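You operate a simulated robot arm through the tools that you are given. There is no shell and no other tool. Be economical: measure what you need, move in short steps, check, and stop when the job is done.

The job below is to be done with a simulated robot arm. You get a single attempt, and the scene is never put back.

TASK
Pour one dose of mix into the sample mould and start the cure.
Fine: swing the mould arm back over its drip tray, slide the lid shut and clamp it before you press CURE; spill nothing. Where these are worked on the way, their far stop is far enough and under half their travel is too little: mould arm.

Only the result counts: the job must be done as asked and must still hold three seconds after the hand-in. Knocking over, shifting, dropping, spilling or breaking anything else fails it. A push-on lid holds only when it is set on centred and level and pressed home; a screw cap is set on level and turned clockwise until tight.

THE ROBOT
A 7-joint arm with a two-finger parallel gripper, fixed in place. Base frame: the origin is at the foot of the arm, x ahead of it, y to its left, z up. Readings come in mm, degrees, newtons and seconds.
With the tool pointing down near the work surface it reaches from about 240 to 680 mm from the base axis. Its first joint turns from -66.0 to 66.0 degrees. Payload 2.4 kg.
The tool frame sits at the grasp point between the pads (the TCP): z along the fingers, y along the line on which they close. The tips reach 30 mm beyond it. The gripper opens to 94 mm. The fingers are 28 mm wide and 10 mm thick; the gripper's body (50 by 96 mm) begins 55 mm behind the TCP.
Orientation is that of the tool frame in the base frame, as a unit quaternion [x, y, z, w]. With the fingers straight down and closing along the base's y, the tool's x points along the base's -x, its y along +y and its z along -z.

THE INTERFACE
- The arm moves only by the tool send_rows. Its argument "motion" is a list of rows, each an object of numbers (a shift or turn left out is 0, a gripper value left out holds the last): "x", "y", "z": the shift along the tool's x, y, z in units of 40 mm (1.0 is 40 mm); "wx", "wy", "wz": the turn, a rotation vector about the tool's x, y, z in units of 4 degrees (1.0 is 4 degrees); "hand": the opening, from 0 (shut) to 1 (fully open). In form: [{"x": .., "y": .., "z": .., "wx": .., "wy": .., "wz": .., "hand": ..}, ...]. A call has 1 to 12 rows; each row shifts and turns the commanded pose from where the row before left it, along the tool's axes as they then stand. A call with a number of a shift or a turn outside -1 to 1 is refused whole. A row lasts 0.2 s, in which the tool goes at most 50 mm and 8.6 degrees; a call with a longer step from one row to the next is refused whole, and so is a gripper value outside its range. Where a pose cannot be reached the arm comes as near as it can. A force on the tool above 70 N (or 10 N above the force at the start of the call, whichever is more), or a blocked arm, ends the call early, and 0.2 s more pass. The fingers move at their own pace (about 153 mm/s each) and stop on an object; they squeeze with about 23 N. The grip force told is the motor's: it shows also when the fingers shut on nothing. Time passes only in rows, and 0.2 s behind the last, so rows that do not move let the fingers close. The reply holds the time, the measured pose of the TCP, the force on the tool along the base axes, the opening and the grip force, in the units named above and with some noise, with the torque about the TCP (base axes, N m) and any sound that the robot's microphone picked up, and new pictures: "pictures" is both (left out), scene, wrist or none.
- Cameras (640 x 400 px; columns grow to the right, rows downward): "scene" is fixed at [42.7, 476.2, 1441.4]; the picture's right is [-0.73, -0.68, 0.00], its down [-0.40, 0.43, -0.81] and it looks along [0.55, -0.59, -0.59] (base axes); focal length 376 px, centre (320, 200). "wrist" rides on the gripper at [76, 14, -103] in the tool frame; the picture's right is [-0.18, 0.98, 0.00], its down [-0.75, -0.14, -0.64] and it looks along [-0.63, -0.12, 0.77] (tool axes); focal length 243 px, centre (320, 200). There is no depth. A picture from a camera that has moved, and an enlarged one, comes with that camera's place and axes in the base frame and with its lens.
- enlarge(camera, box): a new picture of the part [left, top, right, bottom] of that camera's present view, enlarged. It takes no simulated time.
- close_job(): hands the job in; it is judged then, once.

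Go step by step. Nothing tells you positions but the pictures and the camera data: compare them with the known pose of the tool, close in by small moves and look again before you grip or let go. The budget is 120 turns and 200 pictures, counting those below and the enlarged ones. Unless the task says otherwise, let go and move clear before handing in, and close with one line.

The tools are called after "Call:" by a JSON object that holds its "name" and its "arguments". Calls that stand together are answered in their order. send_rows: Moves the arm, as the interface text tells. Its arguments: {"type":"object","properties":{"motion":{"type":"array","items":{"type":"object","properties":{"x":{"type":"number"},"y":{"type":"number"},"z":{"type":"number"},"wx":{"type":"number"},"wy":{"type":"number"},"wz":{"type":"number"},"hand":{"type":"number"}}}},"pictures":{"type":"string","enum":["both","scene","wrist","none"]}},"required":["motion"]} The other tools are called the same way: enlarge (camera, box) takes an enlarged picture of a part of a camera's view; close_job () hands the job in.

At the start:

```text
time_s: 0.0
eef_pos: [330.7, 12.8, 1168.7]
ee_rot: [0.001, 1.0, 0.0, 0.0]
wrist_force: [0.3, 0.2, -0.2]
wrist_torque: [0.02, -0.02, -0.01]
gripper_width: 94.2
grip_force: 0.0
```

scene: 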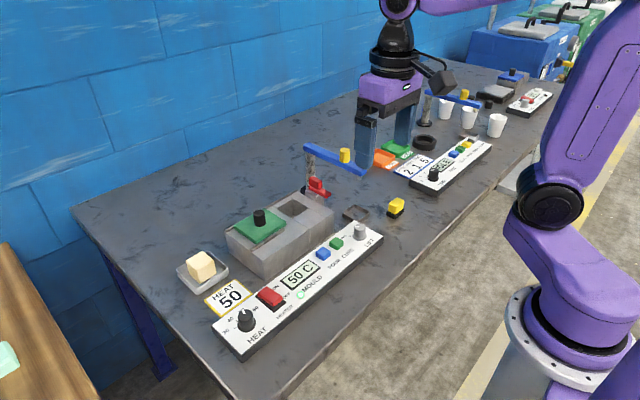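
wrist: 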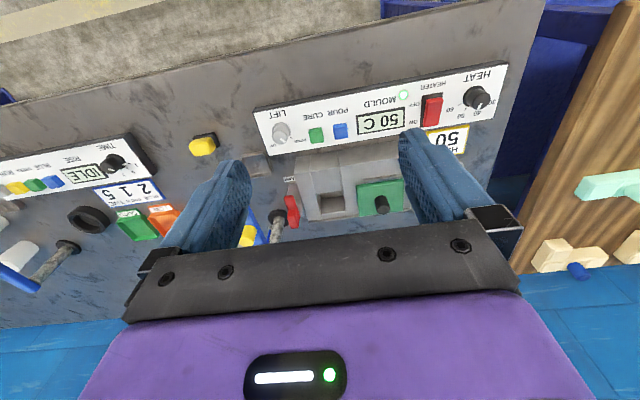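

I see a bench with a mould machine (HEAT panel, POUR/CURE buttons, LIFT knob, green lid, red clamp, blue swing arm). I'll take closer looks first.

Call:
{"name": "enlarge", "arguments": {"camera": "scene", "box": [170, 130, 430, 360]}}

Call:
{"name": "enlarge", "arguments": {"camera": "wrist", "box": [180, 50, 520, 260]}}

Call:
{"name": "enlarge", "arguments": {"camera": "scene", "box": [340, 60, 560, 200]}}

```text
1.74 times, centred on (300, 245) of scene
camera zoom: at [42.7, 476.2, 1441.4], right [-0.73, -0.68, 0.0], down [-0.4, 0.43, -0.81], along [0.55, -0.59, -0.59], focal length 653 px, centre (355, 122)
```

zoom: 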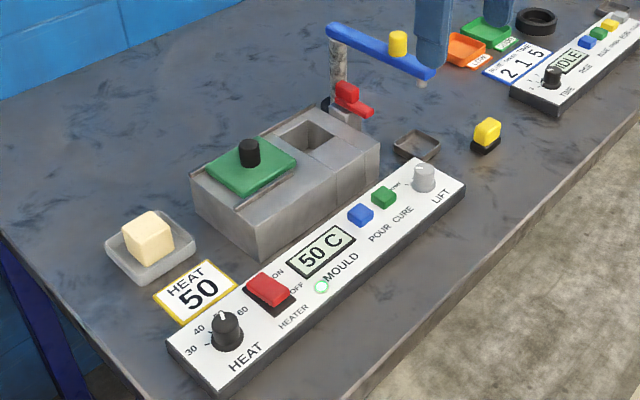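

```text
1.88 times, centred on (350, 155) of wrist
camera zoom: at [254.1, 28.0, 1271.5], right [0.18, 0.98, 0.0], down [0.75, -0.14, 0.64], along [0.63, -0.12, -0.77], focal length 457 px, centre (264, 285)
```

zoom: 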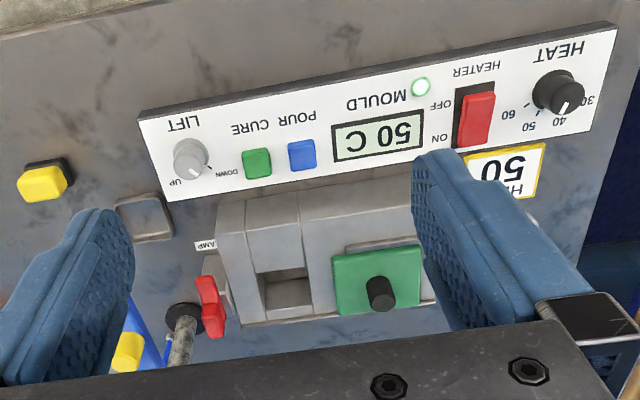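

```text
2.86 times, centred on (450, 130) of scene
camera zoom: at [42.7, 476.2, 1441.4], right [-0.73, -0.68, 0.0], down [-0.4, 0.43, -0.81], along [0.55, -0.59, -0.59], focal length 1073 px, centre (-51, 400)
```

zoom: 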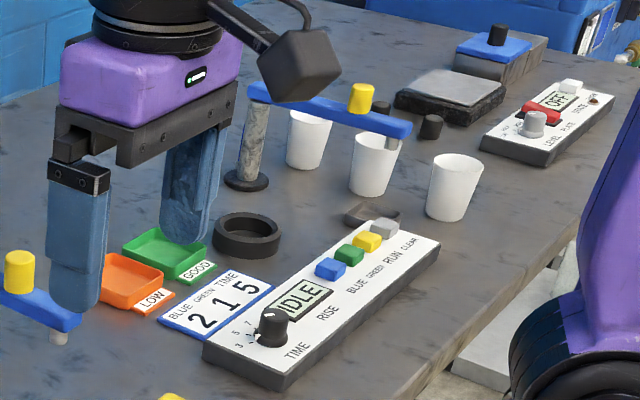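

I'll lower the hand, shift it toward the mould machine and look again.

Call:
{"name": "send_rows", "arguments": {"motion": [{"x": 0.5, "hand": 0}, {"x": 0.5}, {"z": 0.8, "x": 0.4}, {"z": 0.8}, {"z": 0.5}]}}

```text
time_s: 1.2
eef_pos: [273.8, 13.8, 1083.7]
ee_rot: [0.0, 1.0, 0.001, 0.001]
wrist_force: [0.1, 0.1, 0.3]
wrist_torque: [0.01, 0.01, 0.01]
gripper_width: 0.0
grip_force: 22.9
camera wrist: at [198.1, 28.4, 1184.7], right [0.18, 0.98, 0.0], down [0.75, -0.14, 0.64], along [0.63, -0.12, -0.77], focal length 243 px, centre (320, 200)
```

scene: 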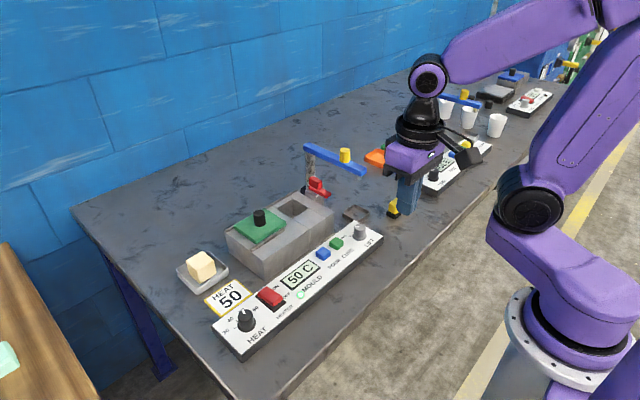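
wrist: 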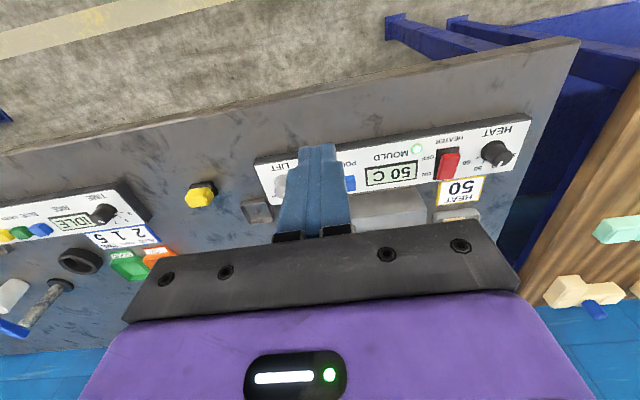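

The closed fingers block the view; the scene camera is clear now, so I zoom in on the parts.

Call:
{"name": "enlarge", "arguments": {"camera": "scene", "box": [290, 130, 420, 211]}}

Call:
{"name": "enlarge", "arguments": {"camera": "scene", "box": [220, 180, 350, 261]}}

Call:
{"name": "enlarge", "arguments": {"camera": "scene", "box": [270, 210, 400, 291]}}

Call:
{"name": "enlarge", "arguments": {"camera": "scene", "box": [190, 275, 320, 356]}}

```text
4.92 times, centred on (355, 170) of scene
camera zoom: at [42.7, 476.2, 1441.4], right [-0.73, -0.68, 0.0], down [-0.4, 0.43, -0.81], along [0.55, -0.59, -0.59], focal length 1849 px, centre (148, 345)
```

zoom: 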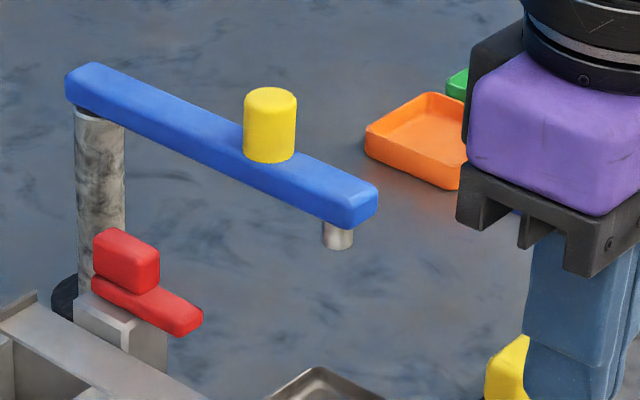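

```text
4.92 times, centred on (285, 220) of scene
camera zoom: at [42.7, 476.2, 1441.4], right [-0.73, -0.68, 0.0], down [-0.4, 0.43, -0.81], along [0.55, -0.59, -0.59], focal length 1849 px, centre (492, 99)
```

zoom: 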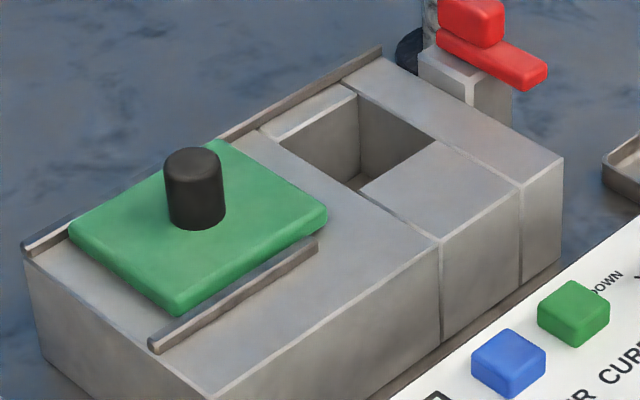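

```text
4.92 times, centred on (335, 250) of scene
camera zoom: at [42.7, 476.2, 1441.4], right [-0.73, -0.68, 0.0], down [-0.4, 0.43, -0.81], along [0.55, -0.59, -0.59], focal length 1849 px, centre (246, -49)
```

zoom: 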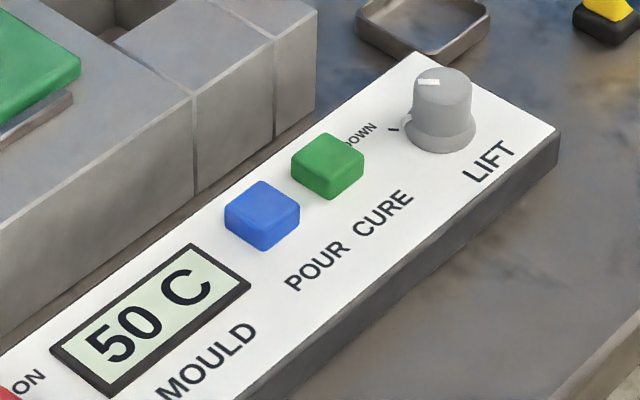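

```text
4.92 times, centred on (255, 316) of scene
camera zoom: at [42.7, 476.2, 1441.4], right [-0.73, -0.68, 0.0], down [-0.4, 0.43, -0.81], along [0.55, -0.59, -0.59], focal length 1849 px, centre (640, -369)
```

zoom: 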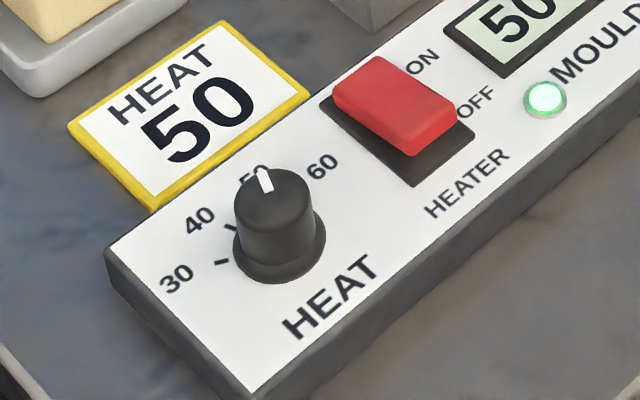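

Heat is at 50 as the card asks and the mould reads 50 C. I'll take a nearer look at lift knob, clamp and tray with the fingers open.

Call:
{"name": "send_rows", "arguments": {"motion": [{"x": -0.5, "z": 0.5, "hand": 1}, {"x": -0.5, "z": 0.8}, {"x": -0.4, "z": 0.6, "y": -0.3}, {"z": 0.5, "y": -0.3}, {"y": -0.4}], "pictures": "wrist"}}

```text
time_s: 2.4
eef_pos: [329.6, -26.6, 987.8]
ee_rot: [-0.002, 1.0, 0.0, 0.0]
wrist_force: [-0.9, -1.0, 0.2]
wrist_torque: [0.01, -0.04, 0.03]
gripper_width: 94.0
grip_force: 0.0
camera wrist: at [253.9, -11.8, 1090.5], right [0.18, 0.98, 0.0], down [0.75, -0.14, 0.64], along [0.63, -0.12, -0.77], focal length 243 px, centre (320, 200)
```

wrist: 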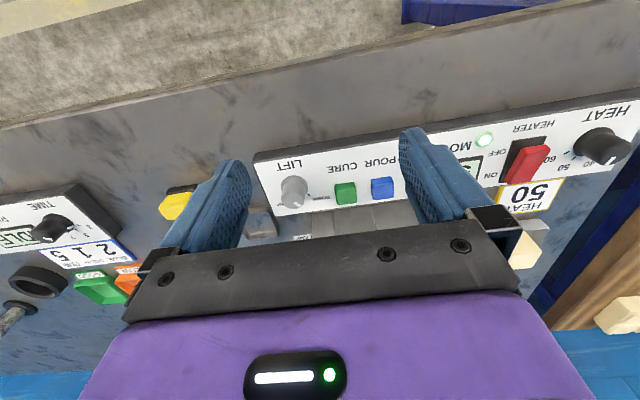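

Call:
{"name": "enlarge", "arguments": {"camera": "wrist", "box": [240, 140, 400, 240]}}

Call:
{"name": "enlarge", "arguments": {"camera": "wrist", "box": [480, 90, 640, 190]}}

```text
4.00 times, centred on (320, 190) of wrist
camera zoom: at [253.9, -11.8, 1090.5], right [0.18, 0.98, 0.0], down [0.75, -0.14, 0.64], along [0.63, -0.12, -0.77], focal length 970 px, centre (320, 240)
```

zoom: 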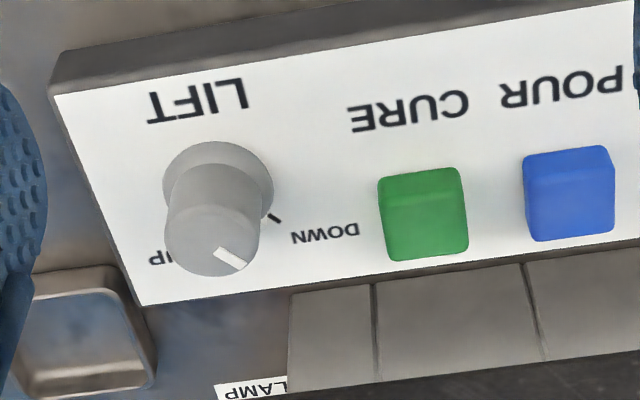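

```text
4.00 times, centred on (560, 140) of wrist
camera zoom: at [253.9, -11.8, 1090.5], right [0.18, 0.98, 0.0], down [0.75, -0.14, 0.64], along [0.63, -0.12, -0.77], focal length 970 px, centre (-640, 440)
```

zoom: 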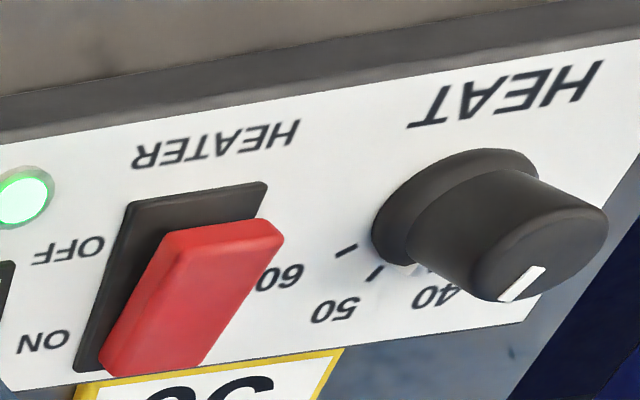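

Lift is set DOWN, the arm parked over its tray. I'll back up for a look at the clamp between the fingers.

Call:
{"name": "send_rows", "arguments": {"motion": [{"x": 0.5, "z": -0.8}, {"x": 0.5, "z": -0.9}, {"z": -0.9}, {"z": -0.9}], "pictures": "wrist"}}

Call:
{"name": "enlarge", "arguments": {"camera": "wrist", "box": [240, 150, 400, 250]}}

Call:
{"name": "enlarge", "arguments": {"camera": "scene", "box": [295, 165, 359, 205]}}

```text
time_s: 3.4
eef_pos: [286.4, -25.4, 1131.7]
ee_rot: [-0.001, 1.0, 0.0, 0.0]
wrist_force: [0.2, 0.5, 0.3]
wrist_torque: [0.01, 0.0, 0.01]
gripper_width: 94.2
grip_force: 0.0
camera wrist: at [209.9, -11.1, 1233.4], right [0.18, 0.98, 0.0], down [0.75, -0.14, 0.64], along [0.63, -0.12, -0.77], focal length 243 px, centre (320, 200)
```

wrist: 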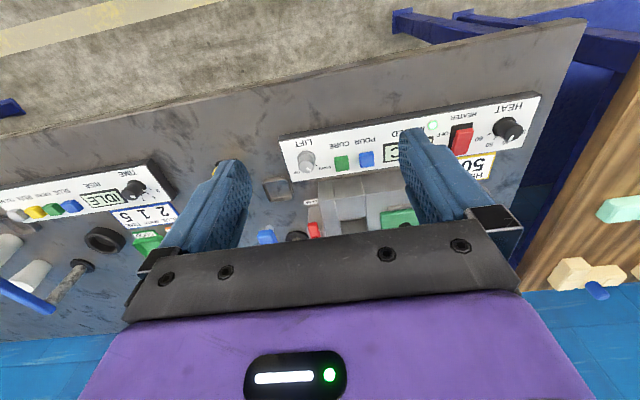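

```text
4.00 times, centred on (320, 200) of wrist
camera zoom: at [209.9, -11.1, 1233.4], right [0.18, 0.98, 0.0], down [0.75, -0.14, 0.64], along [0.63, -0.12, -0.77], focal length 970 px, centre (320, 200)
```

zoom: 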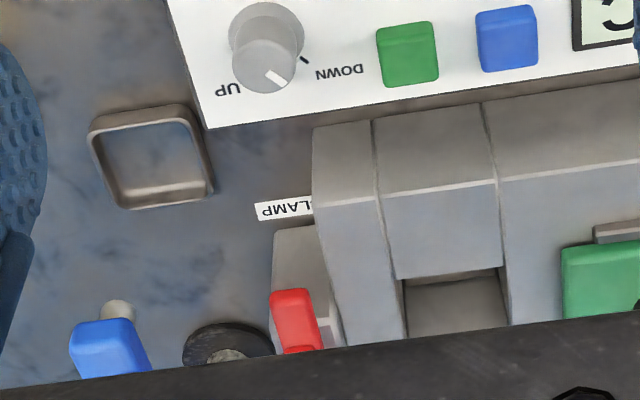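

```text
10.00 times, centred on (327, 185) of scene
camera zoom: at [42.7, 476.2, 1441.4], right [-0.73, -0.68, 0.0], down [-0.4, 0.43, -0.81], along [0.55, -0.59, -0.59], focal length 3755 px, centre (250, 350)
```

zoom: 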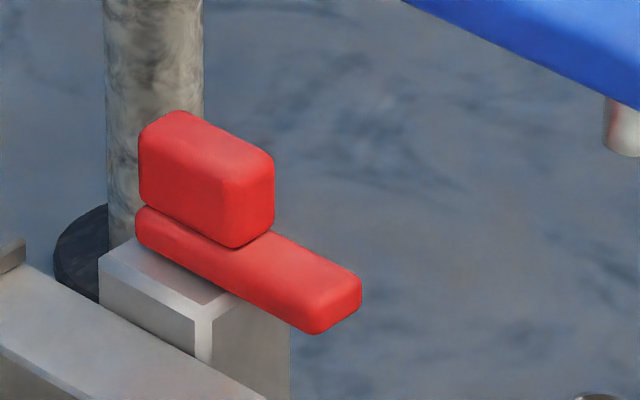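

The tray, clamp and pour button are located. Next I go above the yellow handle on the blue arm (estimated at 555, -165, ~980) to look down on it.

Call:
{"name": "send_rows", "arguments": {"motion": [{"x": -0.95, "y": -0.5}, {"x": -0.95, "y": -0.5}, {"x": -0.95, "y": -0.5}, {"x": -0.95, "y": -0.5}, {"x": -0.95, "y": -0.5}, {"x": -0.95, "y": -0.5}, {"x": -0.95, "y": -0.5, "z": 0.3}, {}]}}

```text
time_s: 5.2
eef_pos: [559.0, -167.2, 1119.4]
ee_rot: [0.0, 1.0, 0.0, 0.001]
wrist_force: [-0.7, 0.1, 0.2]
wrist_torque: [0.02, -0.01, 0.01]
gripper_width: 94.1
grip_force: 0.1
camera wrist: at [482.0, -152.6, 1220.9], right [0.18, 0.98, 0.0], down [0.75, -0.14, 0.64], along [0.63, -0.12, -0.77], focal length 243 px, centre (320, 200)
```

scene: 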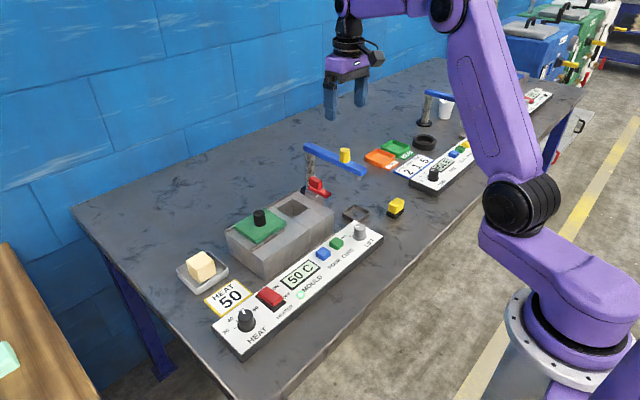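
wrist: 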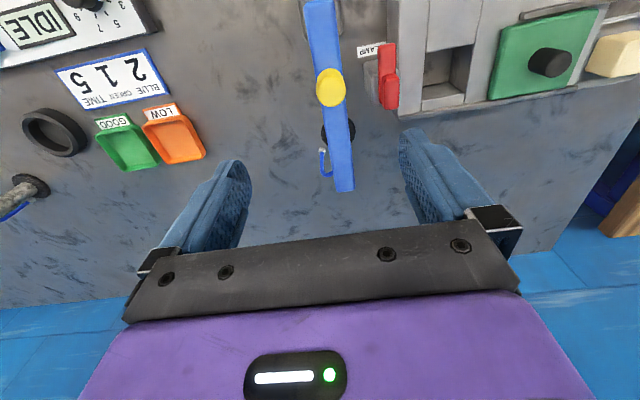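

Call:
{"name": "enlarge", "arguments": {"camera": "wrist", "box": [270, 0, 430, 100]}}

Call:
{"name": "enlarge", "arguments": {"camera": "wrist", "box": [290, 30, 450, 200]}}

Call:
{"name": "enlarge", "arguments": {"camera": "scene", "box": [295, 135, 375, 185]}}

```text
4.00 times, centred on (350, 50) of wrist
camera zoom: at [482.0, -152.6, 1220.9], right [0.18, 0.98, 0.0], down [0.75, -0.14, 0.64], along [0.63, -0.12, -0.77], focal length 970 px, centre (200, 800)
```

zoom: 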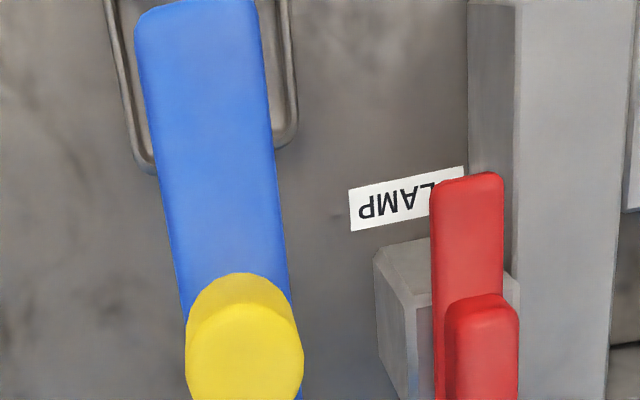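

```text
2.35 times, centred on (370, 115) of wrist
camera zoom: at [482.0, -152.6, 1220.9], right [0.18, 0.98, 0.0], down [0.75, -0.14, 0.64], along [0.63, -0.12, -0.77], focal length 571 px, centre (202, 400)
```

zoom: 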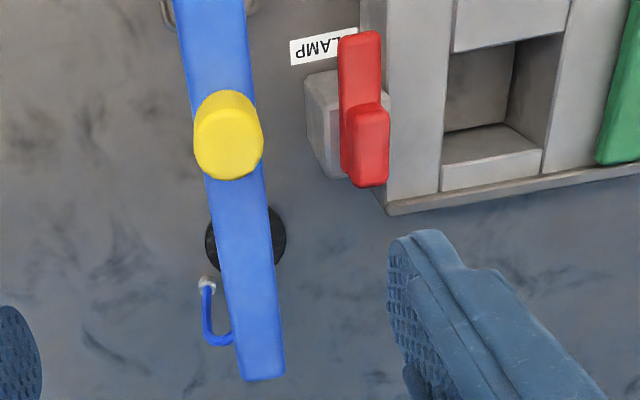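

```text
8.00 times, centred on (335, 160) of scene
camera zoom: at [42.7, 476.2, 1441.4], right [-0.73, -0.68, 0.0], down [-0.4, 0.43, -0.81], along [0.55, -0.59, -0.59], focal length 3004 px, centre (200, 520)
```

zoom: 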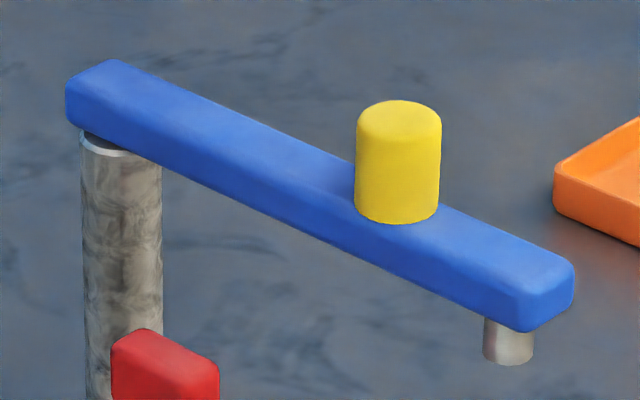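

Handle refined to about (546, -156, top ~1003). Going above it, then looking before gripping.

Call:
{"name": "send_rows", "arguments": {"motion": [{"x": 0.33, "y": 0.28, "z": 0.6, "hand": 0.7}, {"z": 0.9}, {}]}}

```text
time_s: 6.0
eef_pos: [544.5, -155.1, 1057.7]
ee_rot: [-0.001, 1.0, 0.0, -0.001]
wrist_force: [0.4, -0.5, 0.7]
wrist_torque: [0.01, 0.0, -0.02]
gripper_width: 65.6
grip_force: 0.0
camera wrist: at [468.5, -140.4, 1160.5], right [0.18, 0.98, 0.0], down [0.75, -0.14, 0.64], along [0.63, -0.12, -0.77], focal length 243 px, centre (320, 200)
```

scene: 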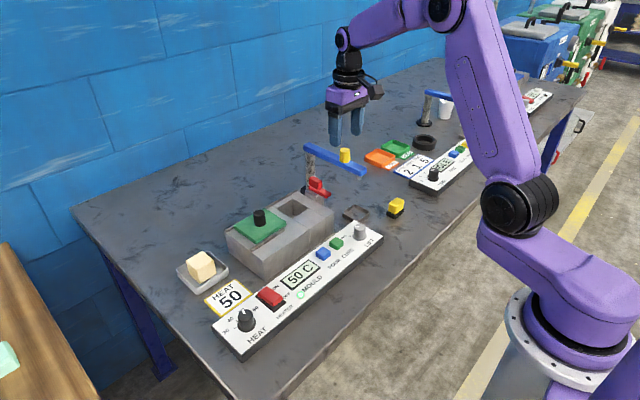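
wrist: 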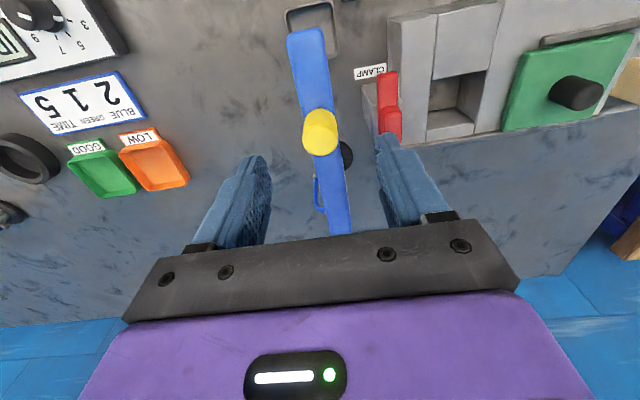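

Handle lies right on the tool axis. Descending to straddle it.

Call:
{"name": "send_rows", "arguments": {"motion": [{"z": 0.6}, {"z": 0.5}, {}]}}

Call:
{"name": "enlarge", "arguments": {"camera": "scene", "box": [295, 110, 391, 170]}}

```text
time_s: 6.8
eef_pos: [544.2, -153.3, 1012.9]
ee_rot: [0.001, 1.0, 0.0, 0.0]
wrist_force: [0.1, -0.4, 0.5]
wrist_torque: [0.03, 0.01, 0.01]
gripper_width: 65.9
grip_force: 0.0
camera wrist: at [468.0, -139.0, 1115.6], right [0.18, 0.98, 0.0], down [0.75, -0.14, 0.64], along [0.63, -0.12, -0.77], focal length 243 px, centre (320, 200)
```

scene: 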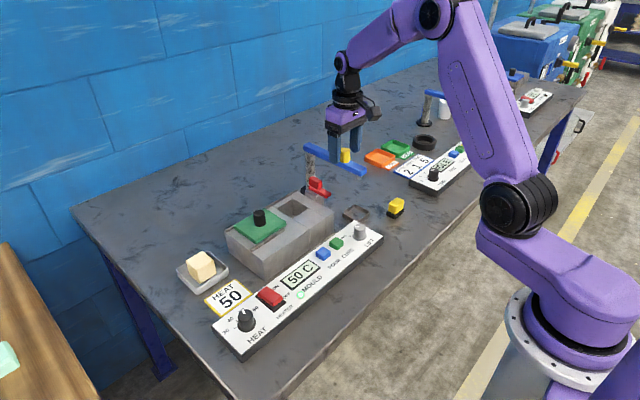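
wrist: 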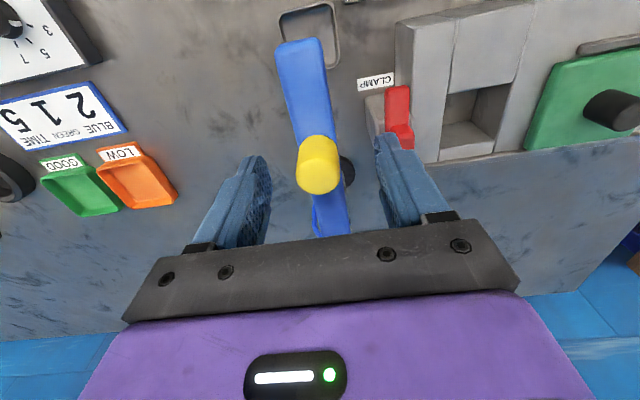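

```text
6.67 times, centred on (343, 140) of scene
camera zoom: at [42.7, 476.2, 1441.4], right [-0.73, -0.68, 0.0], down [-0.4, 0.43, -0.81], along [0.55, -0.59, -0.59], focal length 2504 px, centre (167, 600)
```

zoom: 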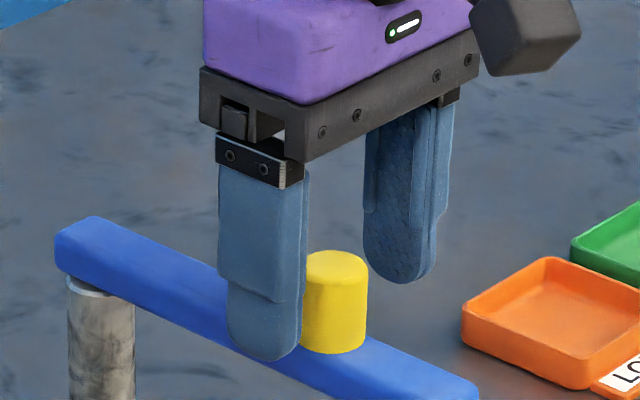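

The handle is between the pads; close on it.

Call:
{"name": "send_rows", "arguments": {"motion": [{"hand": 0}, {}, {}]}}

Call:
{"name": "enlarge", "arguments": {"camera": "scene", "box": [295, 110, 391, 170]}}

```text
time_s: 7.6
eef_pos: [544.3, -153.4, 1013.7]
ee_rot: [-0.001, 1.0, 0.0, 0.0]
wrist_force: [0.1, -0.3, -1.9]
wrist_torque: [0.14, 0.02, 0.02]
gripper_width: 25.0
grip_force: 45.6
camera wrist: at [468.0, -138.9, 1115.7], right [0.18, 0.98, 0.0], down [0.75, -0.14, 0.64], along [0.63, -0.12, -0.77], focal length 243 px, centre (320, 200)
```

scene: 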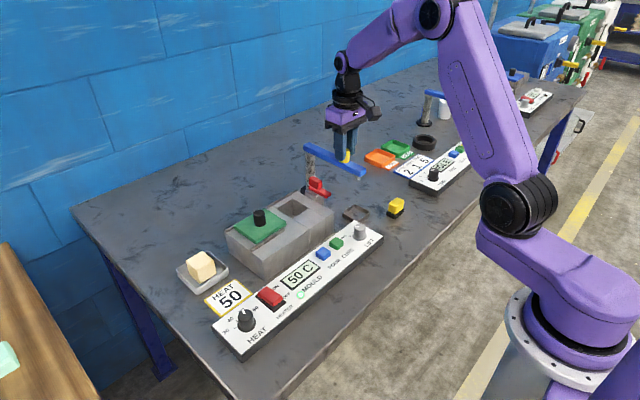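
wrist: 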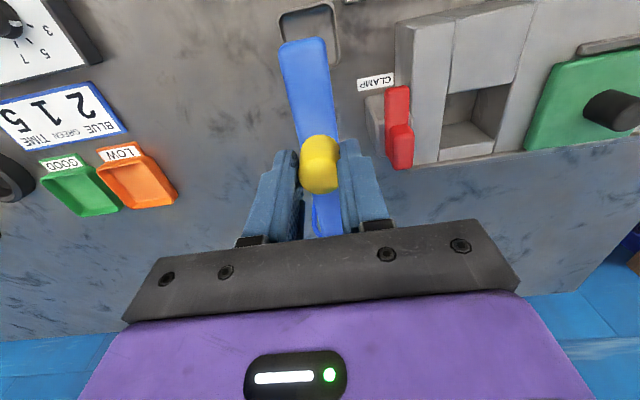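

```text
6.67 times, centred on (343, 140) of scene
camera zoom: at [42.7, 476.2, 1441.4], right [-0.73, -0.68, 0.0], down [-0.4, 0.43, -0.81], along [0.55, -0.59, -0.59], focal length 2504 px, centre (167, 600)
```

zoom: 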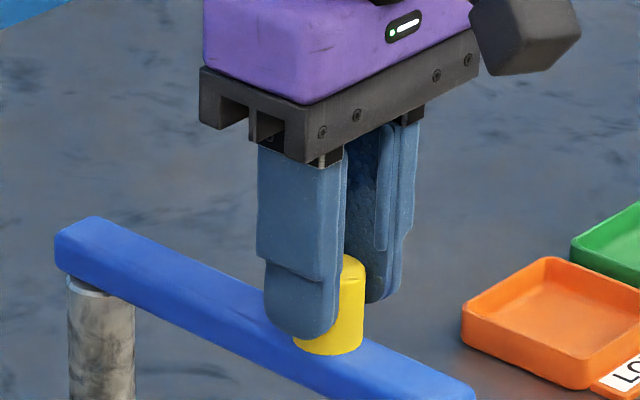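

Handle gripped (25 mm). The post is at about (670, -156), so I swing the handle on a 126 mm arc toward the mould, first half.

Call:
{"name": "send_rows", "arguments": {"motion": [{"x": -0.02, "y": 0.28}, {"x": -0.03, "y": 0.27}, {"x": -0.07, "y": 0.27}, {"x": -0.07, "y": 0.26}, {"x": -0.11, "y": 0.25}, {"x": -0.12, "y": 0.25}, {}]}}

```text
time_s: 9.2
eef_pos: [560.3, -92.7, 1013.9]
ee_rot: [0.001, 1.0, -0.001, 0.0]
wrist_force: [0.1, -5.9, -2.3]
wrist_torque: [-0.1, 0.13, -0.55]
gripper_width: 25.1
grip_force: 45.4
camera wrist: at [483.8, -78.2, 1116.3], right [0.18, 0.98, 0.0], down [0.75, -0.14, 0.64], along [0.63, -0.12, -0.77], focal length 243 px, centre (320, 200)
```

scene: 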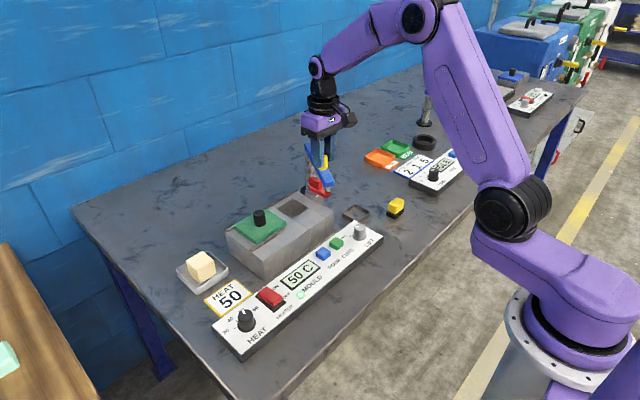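
wrist: 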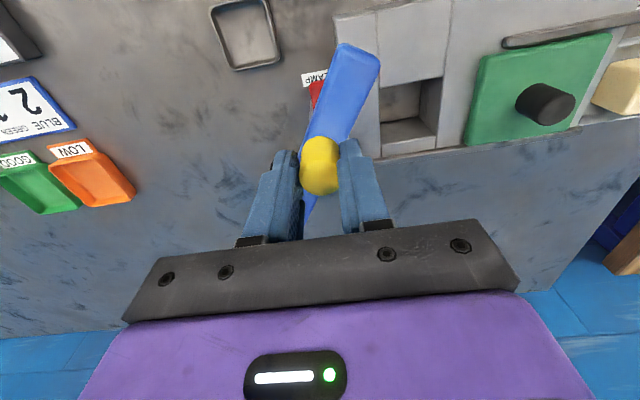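

Following well. Second half of the swing.

Call:
{"name": "send_rows", "arguments": {"motion": [{"x": -0.15, "y": 0.23}, {"x": -0.16, "y": 0.22}, {"x": -0.19, "y": 0.2}, {"x": -0.2, "y": 0.19}, {"x": -0.22, "y": 0.17}, {"x": -0.12, "y": 0.09}, {}]}}

Call:
{"name": "enlarge", "arguments": {"camera": "scene", "box": [250, 130, 362, 200]}}

```text
time_s: 10.8
eef_pos: [600.6, -50.3, 1013.3]
ee_rot: [0.0, 1.0, 0.0, -0.002]
wrist_force: [-9.8, -17.9, 0.8]
wrist_torque: [-0.32, -0.23, 0.02]
gripper_width: 25.4
grip_force: 44.8
camera wrist: at [524.4, -35.4, 1116.3], right [0.19, 0.98, 0.0], down [0.76, -0.14, 0.64], along [0.63, -0.12, -0.77], focal length 243 px, centre (320, 200)
```

scene: 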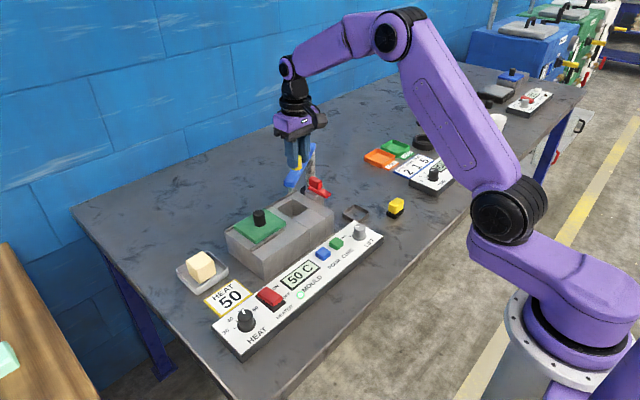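
wrist: 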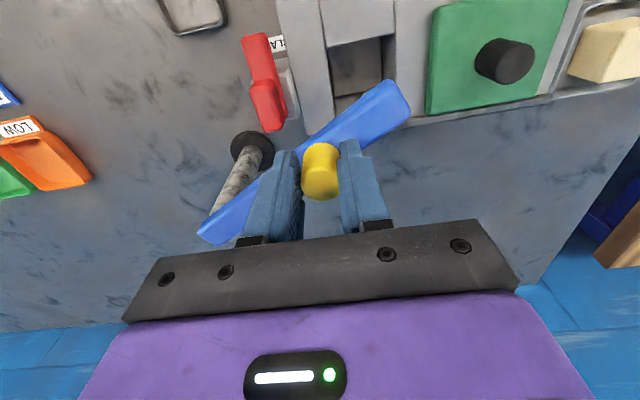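

```text
5.71 times, centred on (306, 165) of scene
camera zoom: at [42.4, 475.7, 1441.6], right [-0.73, -0.68, 0.0], down [-0.4, 0.43, -0.81], along [0.55, -0.59, -0.59], focal length 2146 px, centre (400, 400)
```

zoom: 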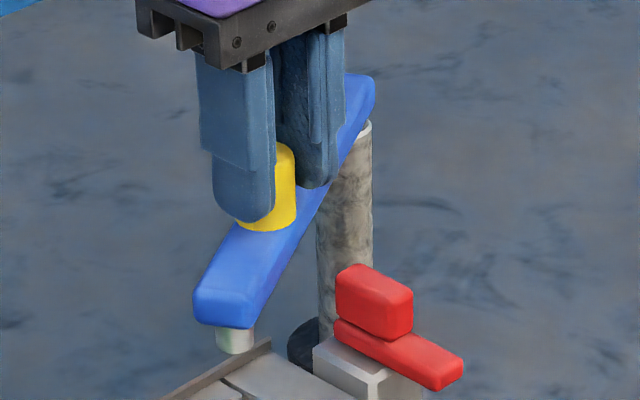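

The arm is over the cavity and resisting with about 20 N. I'll nudge a little to confirm it's on the far stop.

Call:
{"name": "send_rows", "arguments": {"motion": [{"x": -0.1, "y": 0.06}, {}], "pictures": "none"}}

```text
time_s: 11.4
eef_pos: [600.9, -51.1, 1014.5]
ee_rot: [0.003, 1.0, -0.002, -0.006]
wrist_force: [-30.0, -20.9, 12.5]
wrist_torque: [-0.29, 0.59, -0.15]
gripper_width: 25.4
grip_force: 45.2
```

It's on the stop. Relax, release and rise, then look where the nozzle is.

Call:
{"name": "send_rows", "arguments": {"motion": [{"x": 0.17, "y": -0.1}, {"hand": 0.6}, {}, {"z": -0.8}, {"z": -0.9}, {"z": -0.5}]}}

Call:
{"name": "enlarge", "arguments": {"camera": "scene", "box": [250, 150, 346, 210]}}

Call:
{"name": "enlarge", "arguments": {"camera": "wrist", "box": [250, 0, 450, 125]}}

```text
time_s: 12.8
eef_pos: [597.2, -48.1, 1104.2]
ee_rot: [0.001, 1.0, 0.0, 0.0]
wrist_force: [0.3, 1.2, 1.3]
wrist_torque: [0.01, -0.01, -0.03]
gripper_width: 56.2
grip_force: 0.1
camera wrist: at [521.2, -33.8, 1205.5], right [0.18, 0.98, 0.0], down [0.75, -0.14, 0.64], along [0.63, -0.12, -0.77], focal length 243 px, centre (320, 200)
```

scene: 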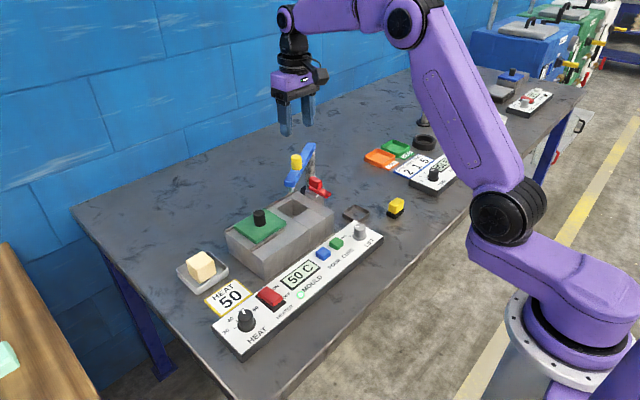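
wrist: 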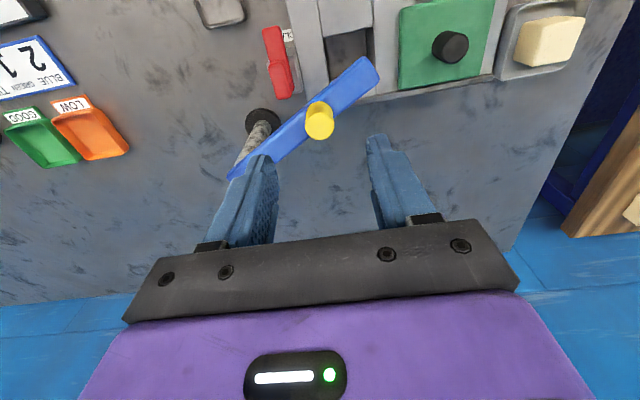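

```text
6.67 times, centred on (298, 180) of scene
camera zoom: at [42.7, 476.2, 1441.4], right [-0.73, -0.68, 0.0], down [-0.4, 0.43, -0.81], along [0.55, -0.59, -0.59], focal length 2504 px, centre (467, 333)
```

zoom: 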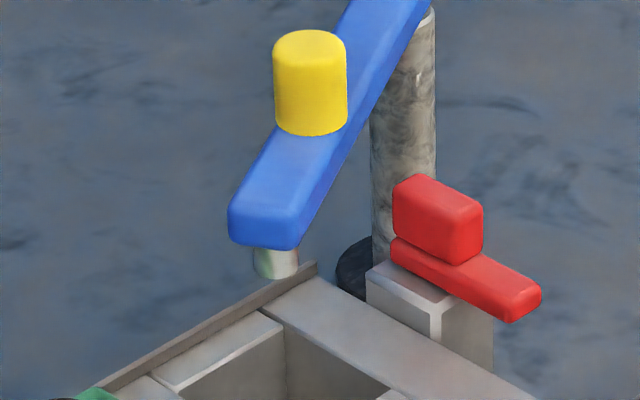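

```text
3.20 times, centred on (350, 62) of wrist
camera zoom: at [521.2, -33.8, 1205.5], right [0.18, 0.98, 0.0], down [0.75, -0.14, 0.64], along [0.63, -0.12, -0.77], focal length 776 px, centre (224, 640)
```

zoom: 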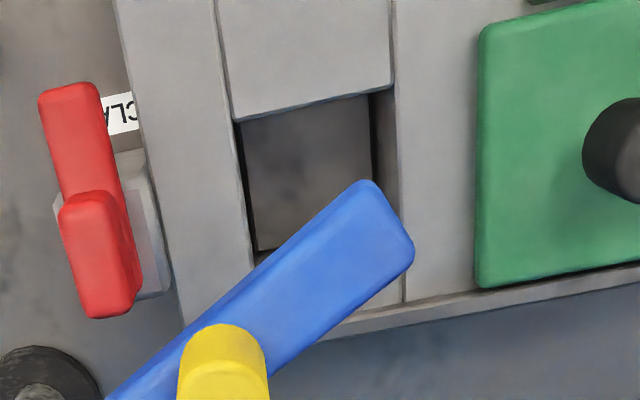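

The nozzle stands over the cavity. Now I go above the blue POUR button (about 448, 29, 840) and look.

Call:
{"name": "send_rows", "arguments": {"motion": [{"x": 0.93, "y": 0.48}, {"x": 0.93, "y": 0.48}, {"x": 0.93, "y": 0.48}, {"x": 0.93, "y": 0.48}, {"z": 0.9}, {"z": 0.9}, {"z": 0.9}, {"z": 0.9}, {}]}}

Call:
{"name": "enlarge", "arguments": {"camera": "wrist", "box": [220, 50, 420, 175]}}

```text
time_s: 14.8
eef_pos: [448.7, 27.1, 955.1]
ee_rot: [0.0, 1.0, 0.0, -0.001]
wrist_force: [-1.1, 0.7, 0.1]
wrist_torque: [-0.02, -0.01, 0.04]
gripper_width: 56.5
grip_force: 0.1
camera wrist: at [373.0, 41.5, 1057.7], right [0.18, 0.98, 0.0], down [0.75, -0.14, 0.64], along [0.63, -0.12, -0.77], focal length 243 px, centre (320, 200)
```

scene: 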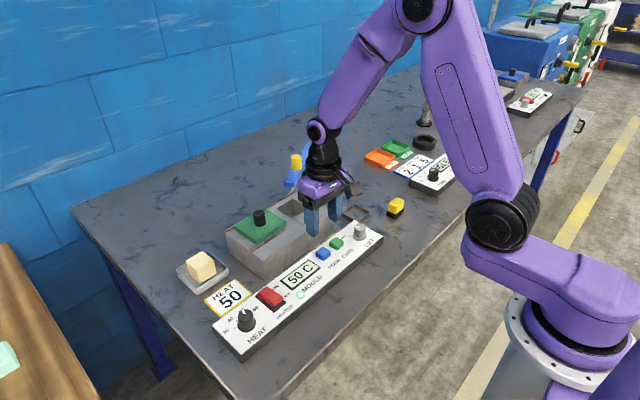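
wrist: 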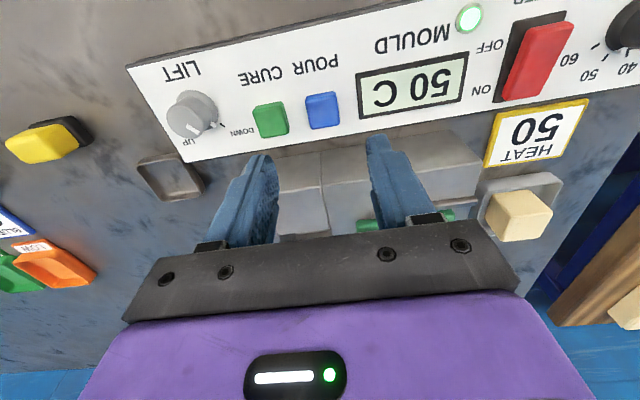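

```text
3.20 times, centred on (320, 112) of wrist
camera zoom: at [373.0, 41.5, 1057.7], right [0.18, 0.98, 0.0], down [0.75, -0.14, 0.64], along [0.63, -0.12, -0.77], focal length 776 px, centre (320, 480)
```

zoom: 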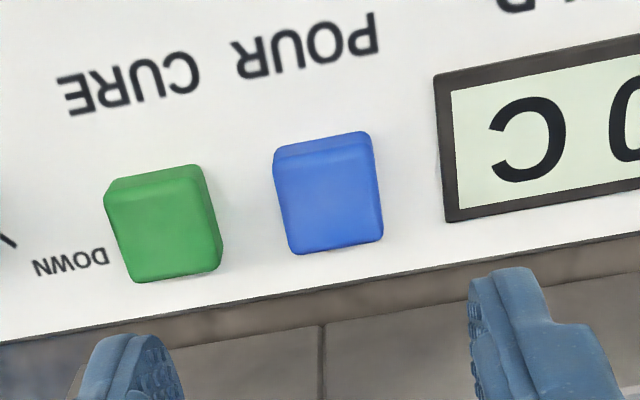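

POUR button refined to about (453, 30). Closing the fingers and going down over it.

Call:
{"name": "send_rows", "arguments": {"motion": [{"x": -0.1, "y": 0.07, "hand": 0}, {"z": 0.6}, {"z": 0.7}, {"z": 0.3}, {}]}}

Call:
{"name": "enlarge", "arguments": {"camera": "scene", "box": [290, 215, 370, 265]}}

```text
time_s: 16.0
eef_pos: [452.4, 31.3, 891.7]
ee_rot: [0.0, 1.0, 0.0, 0.0]
wrist_force: [-0.9, 0.2, -0.9]
wrist_torque: [0.02, 0.0, -0.01]
gripper_width: 0.0
grip_force: 23.8
camera wrist: at [376.6, 44.7, 993.4], right [0.18, 0.98, 0.0], down [0.75, -0.14, 0.64], along [0.63, -0.12, -0.77], focal length 243 px, centre (320, 200)
```

scene: 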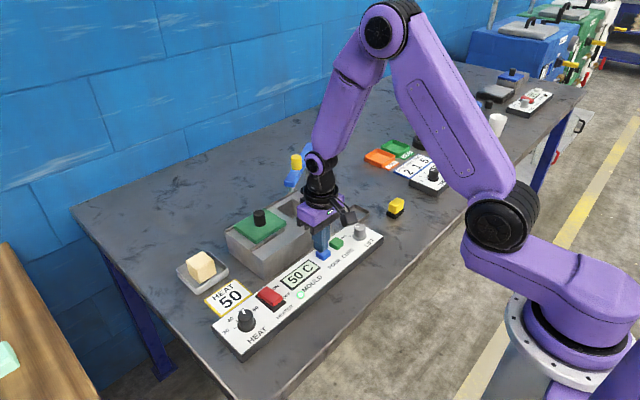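
wrist: 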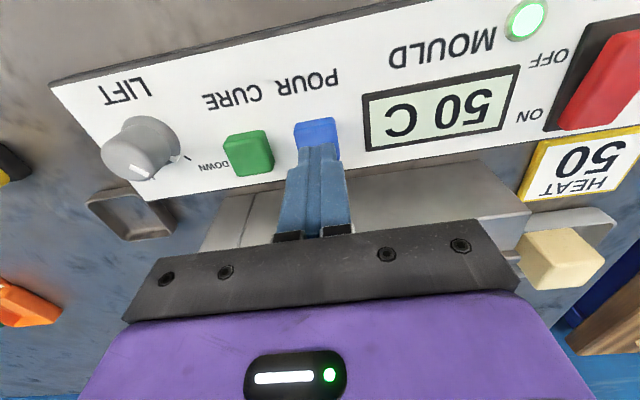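

```text
8.00 times, centred on (330, 240) of scene
camera zoom: at [42.7, 476.2, 1441.4], right [-0.73, -0.68, 0.0], down [-0.4, 0.43, -0.81], along [0.55, -0.59, -0.59], focal length 3004 px, centre (240, -120)
```

zoom: 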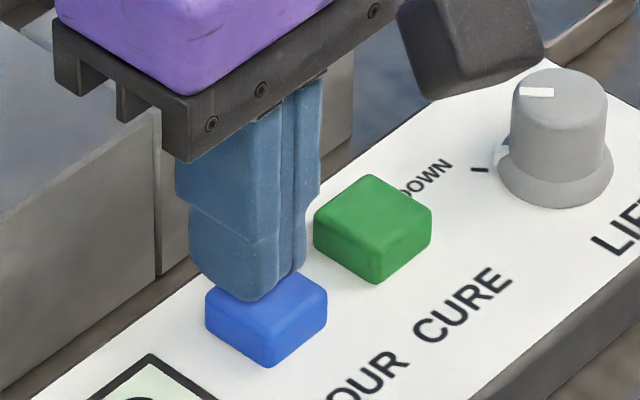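

Tips are just above the button. Pressing in small steps.

Call:
{"name": "send_rows", "arguments": {"motion": [{"z": 0.1}, {"z": 0.1}, {"z": 0.05}, {}], "pictures": "none"}}

```text
time_s: 17.0
eef_pos: [452.7, 29.8, 882.8]
ee_rot: [0.0, 1.0, 0.0, 0.0]
wrist_force: [-4.2, -1.6, 9.7]
wrist_torque: [-0.03, 0.14, -0.04]
gripper_width: 0.0
grip_force: 23.2
heard: click
```

A click: POUR pressed. Lift off and look.

Call:
{"name": "send_rows", "arguments": {"motion": [{"z": -0.5}, {"z": -0.8}, {"z": -0.9}]}}

Call:
{"name": "enlarge", "arguments": {"camera": "scene", "box": [230, 160, 390, 260]}}

```text
time_s: 17.8
eef_pos: [452.4, 32.4, 969.4]
ee_rot: [0.0, 1.0, 0.0, 0.0]
wrist_force: [-0.3, 0.8, 0.9]
wrist_torque: [0.0, 0.0, 0.0]
gripper_width: 0.0
grip_force: 22.9
camera wrist: at [376.5, 46.3, 1072.0], right [0.18, 0.98, 0.0], down [0.75, -0.14, 0.64], along [0.63, -0.12, -0.77], focal length 243 px, centre (320, 200)
```

scene: 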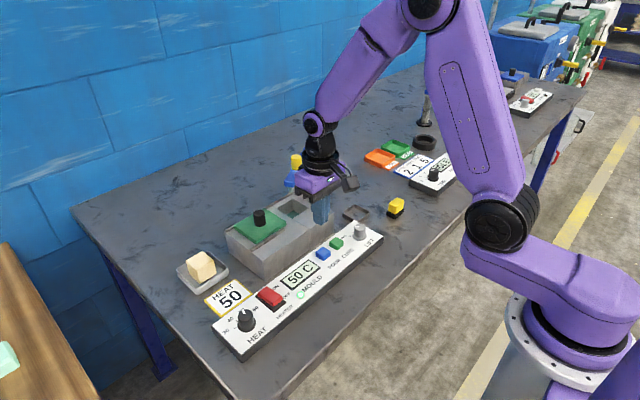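
wrist: 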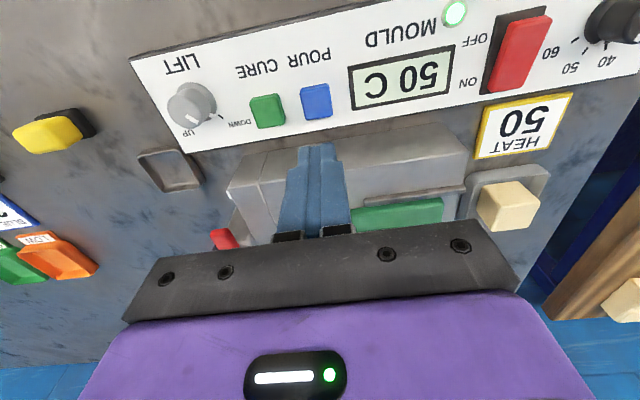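

```text
4.00 times, centred on (310, 210) of scene
camera zoom: at [42.7, 476.2, 1441.4], right [-0.73, -0.68, 0.0], down [-0.4, 0.43, -0.81], along [0.55, -0.59, -0.59], focal length 1502 px, centre (360, 160)
```

zoom: 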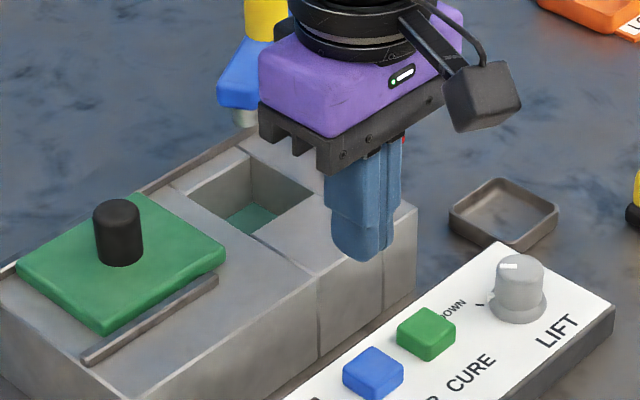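

Green mix is showing in the cavity. I'll move out of the way and wait till the pour has ended.

Call:
{"name": "send_rows", "arguments": {"motion": [{"z": -0.9, "hand": 0.6}, {"z": -0.9}, {"z": -0.9}, {"y": -0.9}, {"y": -0.9}, {"y": -0.9}, {}, {}, {}], "pictures": "none"}}

Call:
{"name": "enlarge", "arguments": {"camera": "scene", "box": [250, 150, 346, 230]}}

```text
time_s: 19.8
eef_pos: [455.0, -77.1, 1077.2]
ee_rot: [-0.001, 1.0, 0.001, 0.0]
wrist_force: [0.0, -0.4, -0.5]
wrist_torque: [0.02, 0.03, -0.01]
gripper_width: 56.5
grip_force: 0.1
```

```text
5.00 times, centred on (298, 190) of scene
camera zoom: at [42.7, 476.2, 1441.4], right [-0.73, -0.68, 0.0], down [-0.4, 0.43, -0.81], along [0.55, -0.59, -0.59], focal length 1878 px, centre (430, 250)
```

zoom: 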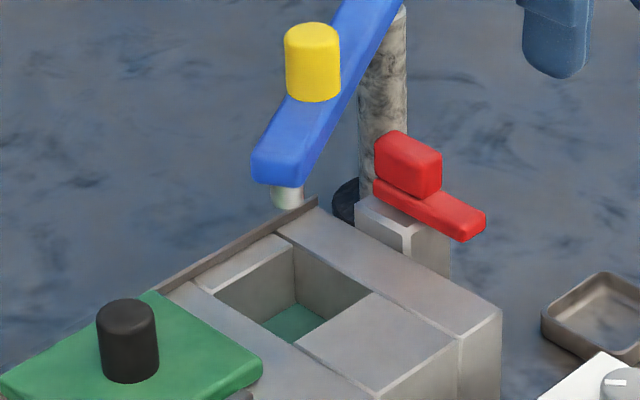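

No stream and the mix is in. Next I return over the yellow handle (about 600, -50) to swing the arm back.

Call:
{"name": "send_rows", "arguments": {"motion": [{"x": -0.9, "y": 0.17}, {"x": -0.9, "y": 0.17}, {"x": -0.9, "y": 0.17}, {"x": -0.9, "y": 0.16}, {}, {}, {}]}}

Call:
{"name": "enlarge", "arguments": {"camera": "scene", "box": [250, 150, 346, 230]}}

```text
time_s: 21.4
eef_pos: [599.2, -48.3, 1077.9]
ee_rot: [0.0, 1.0, 0.0, 0.001]
wrist_force: [0.8, 0.0, 0.2]
wrist_torque: [-0.02, 0.03, -0.03]
gripper_width: 56.3
grip_force: 0.1
camera wrist: at [522.5, -34.0, 1178.8], right [0.18, 0.98, 0.0], down [0.75, -0.14, 0.64], along [0.63, -0.12, -0.77], focal length 243 px, centre (320, 200)
```

scene: 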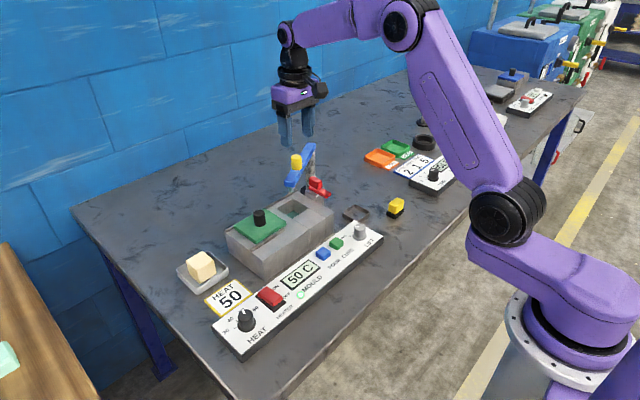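
wrist: 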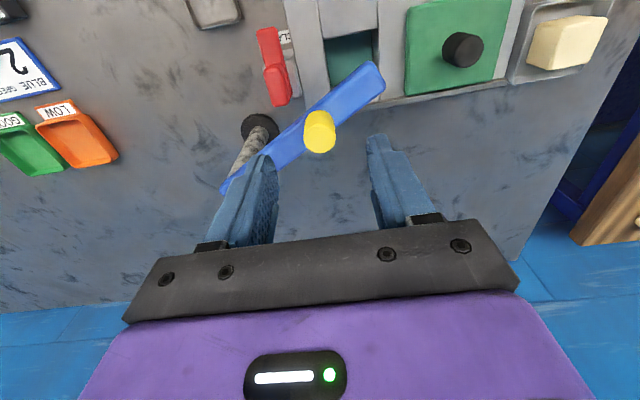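

```text
5.00 times, centred on (298, 190) of scene
camera zoom: at [42.7, 476.2, 1441.4], right [-0.73, -0.68, 0.0], down [-0.4, 0.43, -0.81], along [0.55, -0.59, -0.59], focal length 1878 px, centre (430, 250)
```

zoom: 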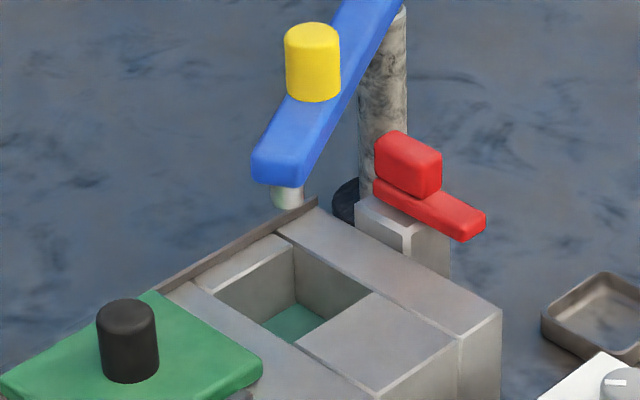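

The level is steady, the dose is complete. Handle seems ~6 mm further out; correcting, descending and gripping.

Call:
{"name": "send_rows", "arguments": {"motion": [{"x": -0.17, "z": 0.5}, {"z": 0.7}, {"z": 0.43}, {}], "pictures": "wrist"}}

```text
time_s: 22.4
eef_pos: [606.8, -49.3, 1013.2]
ee_rot: [0.0, 1.0, 0.0, 0.001]
wrist_force: [-0.6, -1.1, 0.6]
wrist_torque: [0.01, 0.0, 0.0]
gripper_width: 56.2
grip_force: 0.1
camera wrist: at [530.4, -35.8, 1114.9], right [0.18, 0.98, 0.0], down [0.75, -0.14, 0.64], along [0.63, -0.12, -0.77], focal length 243 px, centre (320, 200)
```

wrist: 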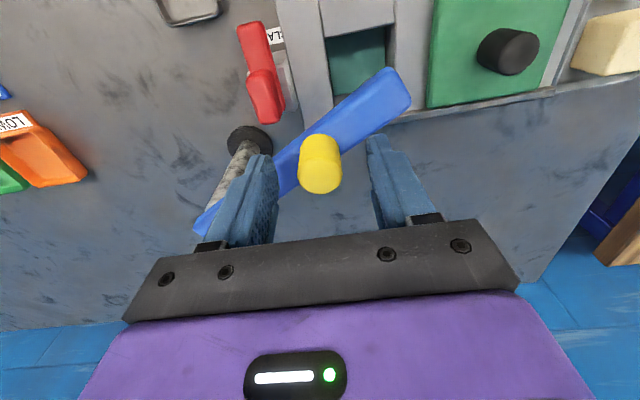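

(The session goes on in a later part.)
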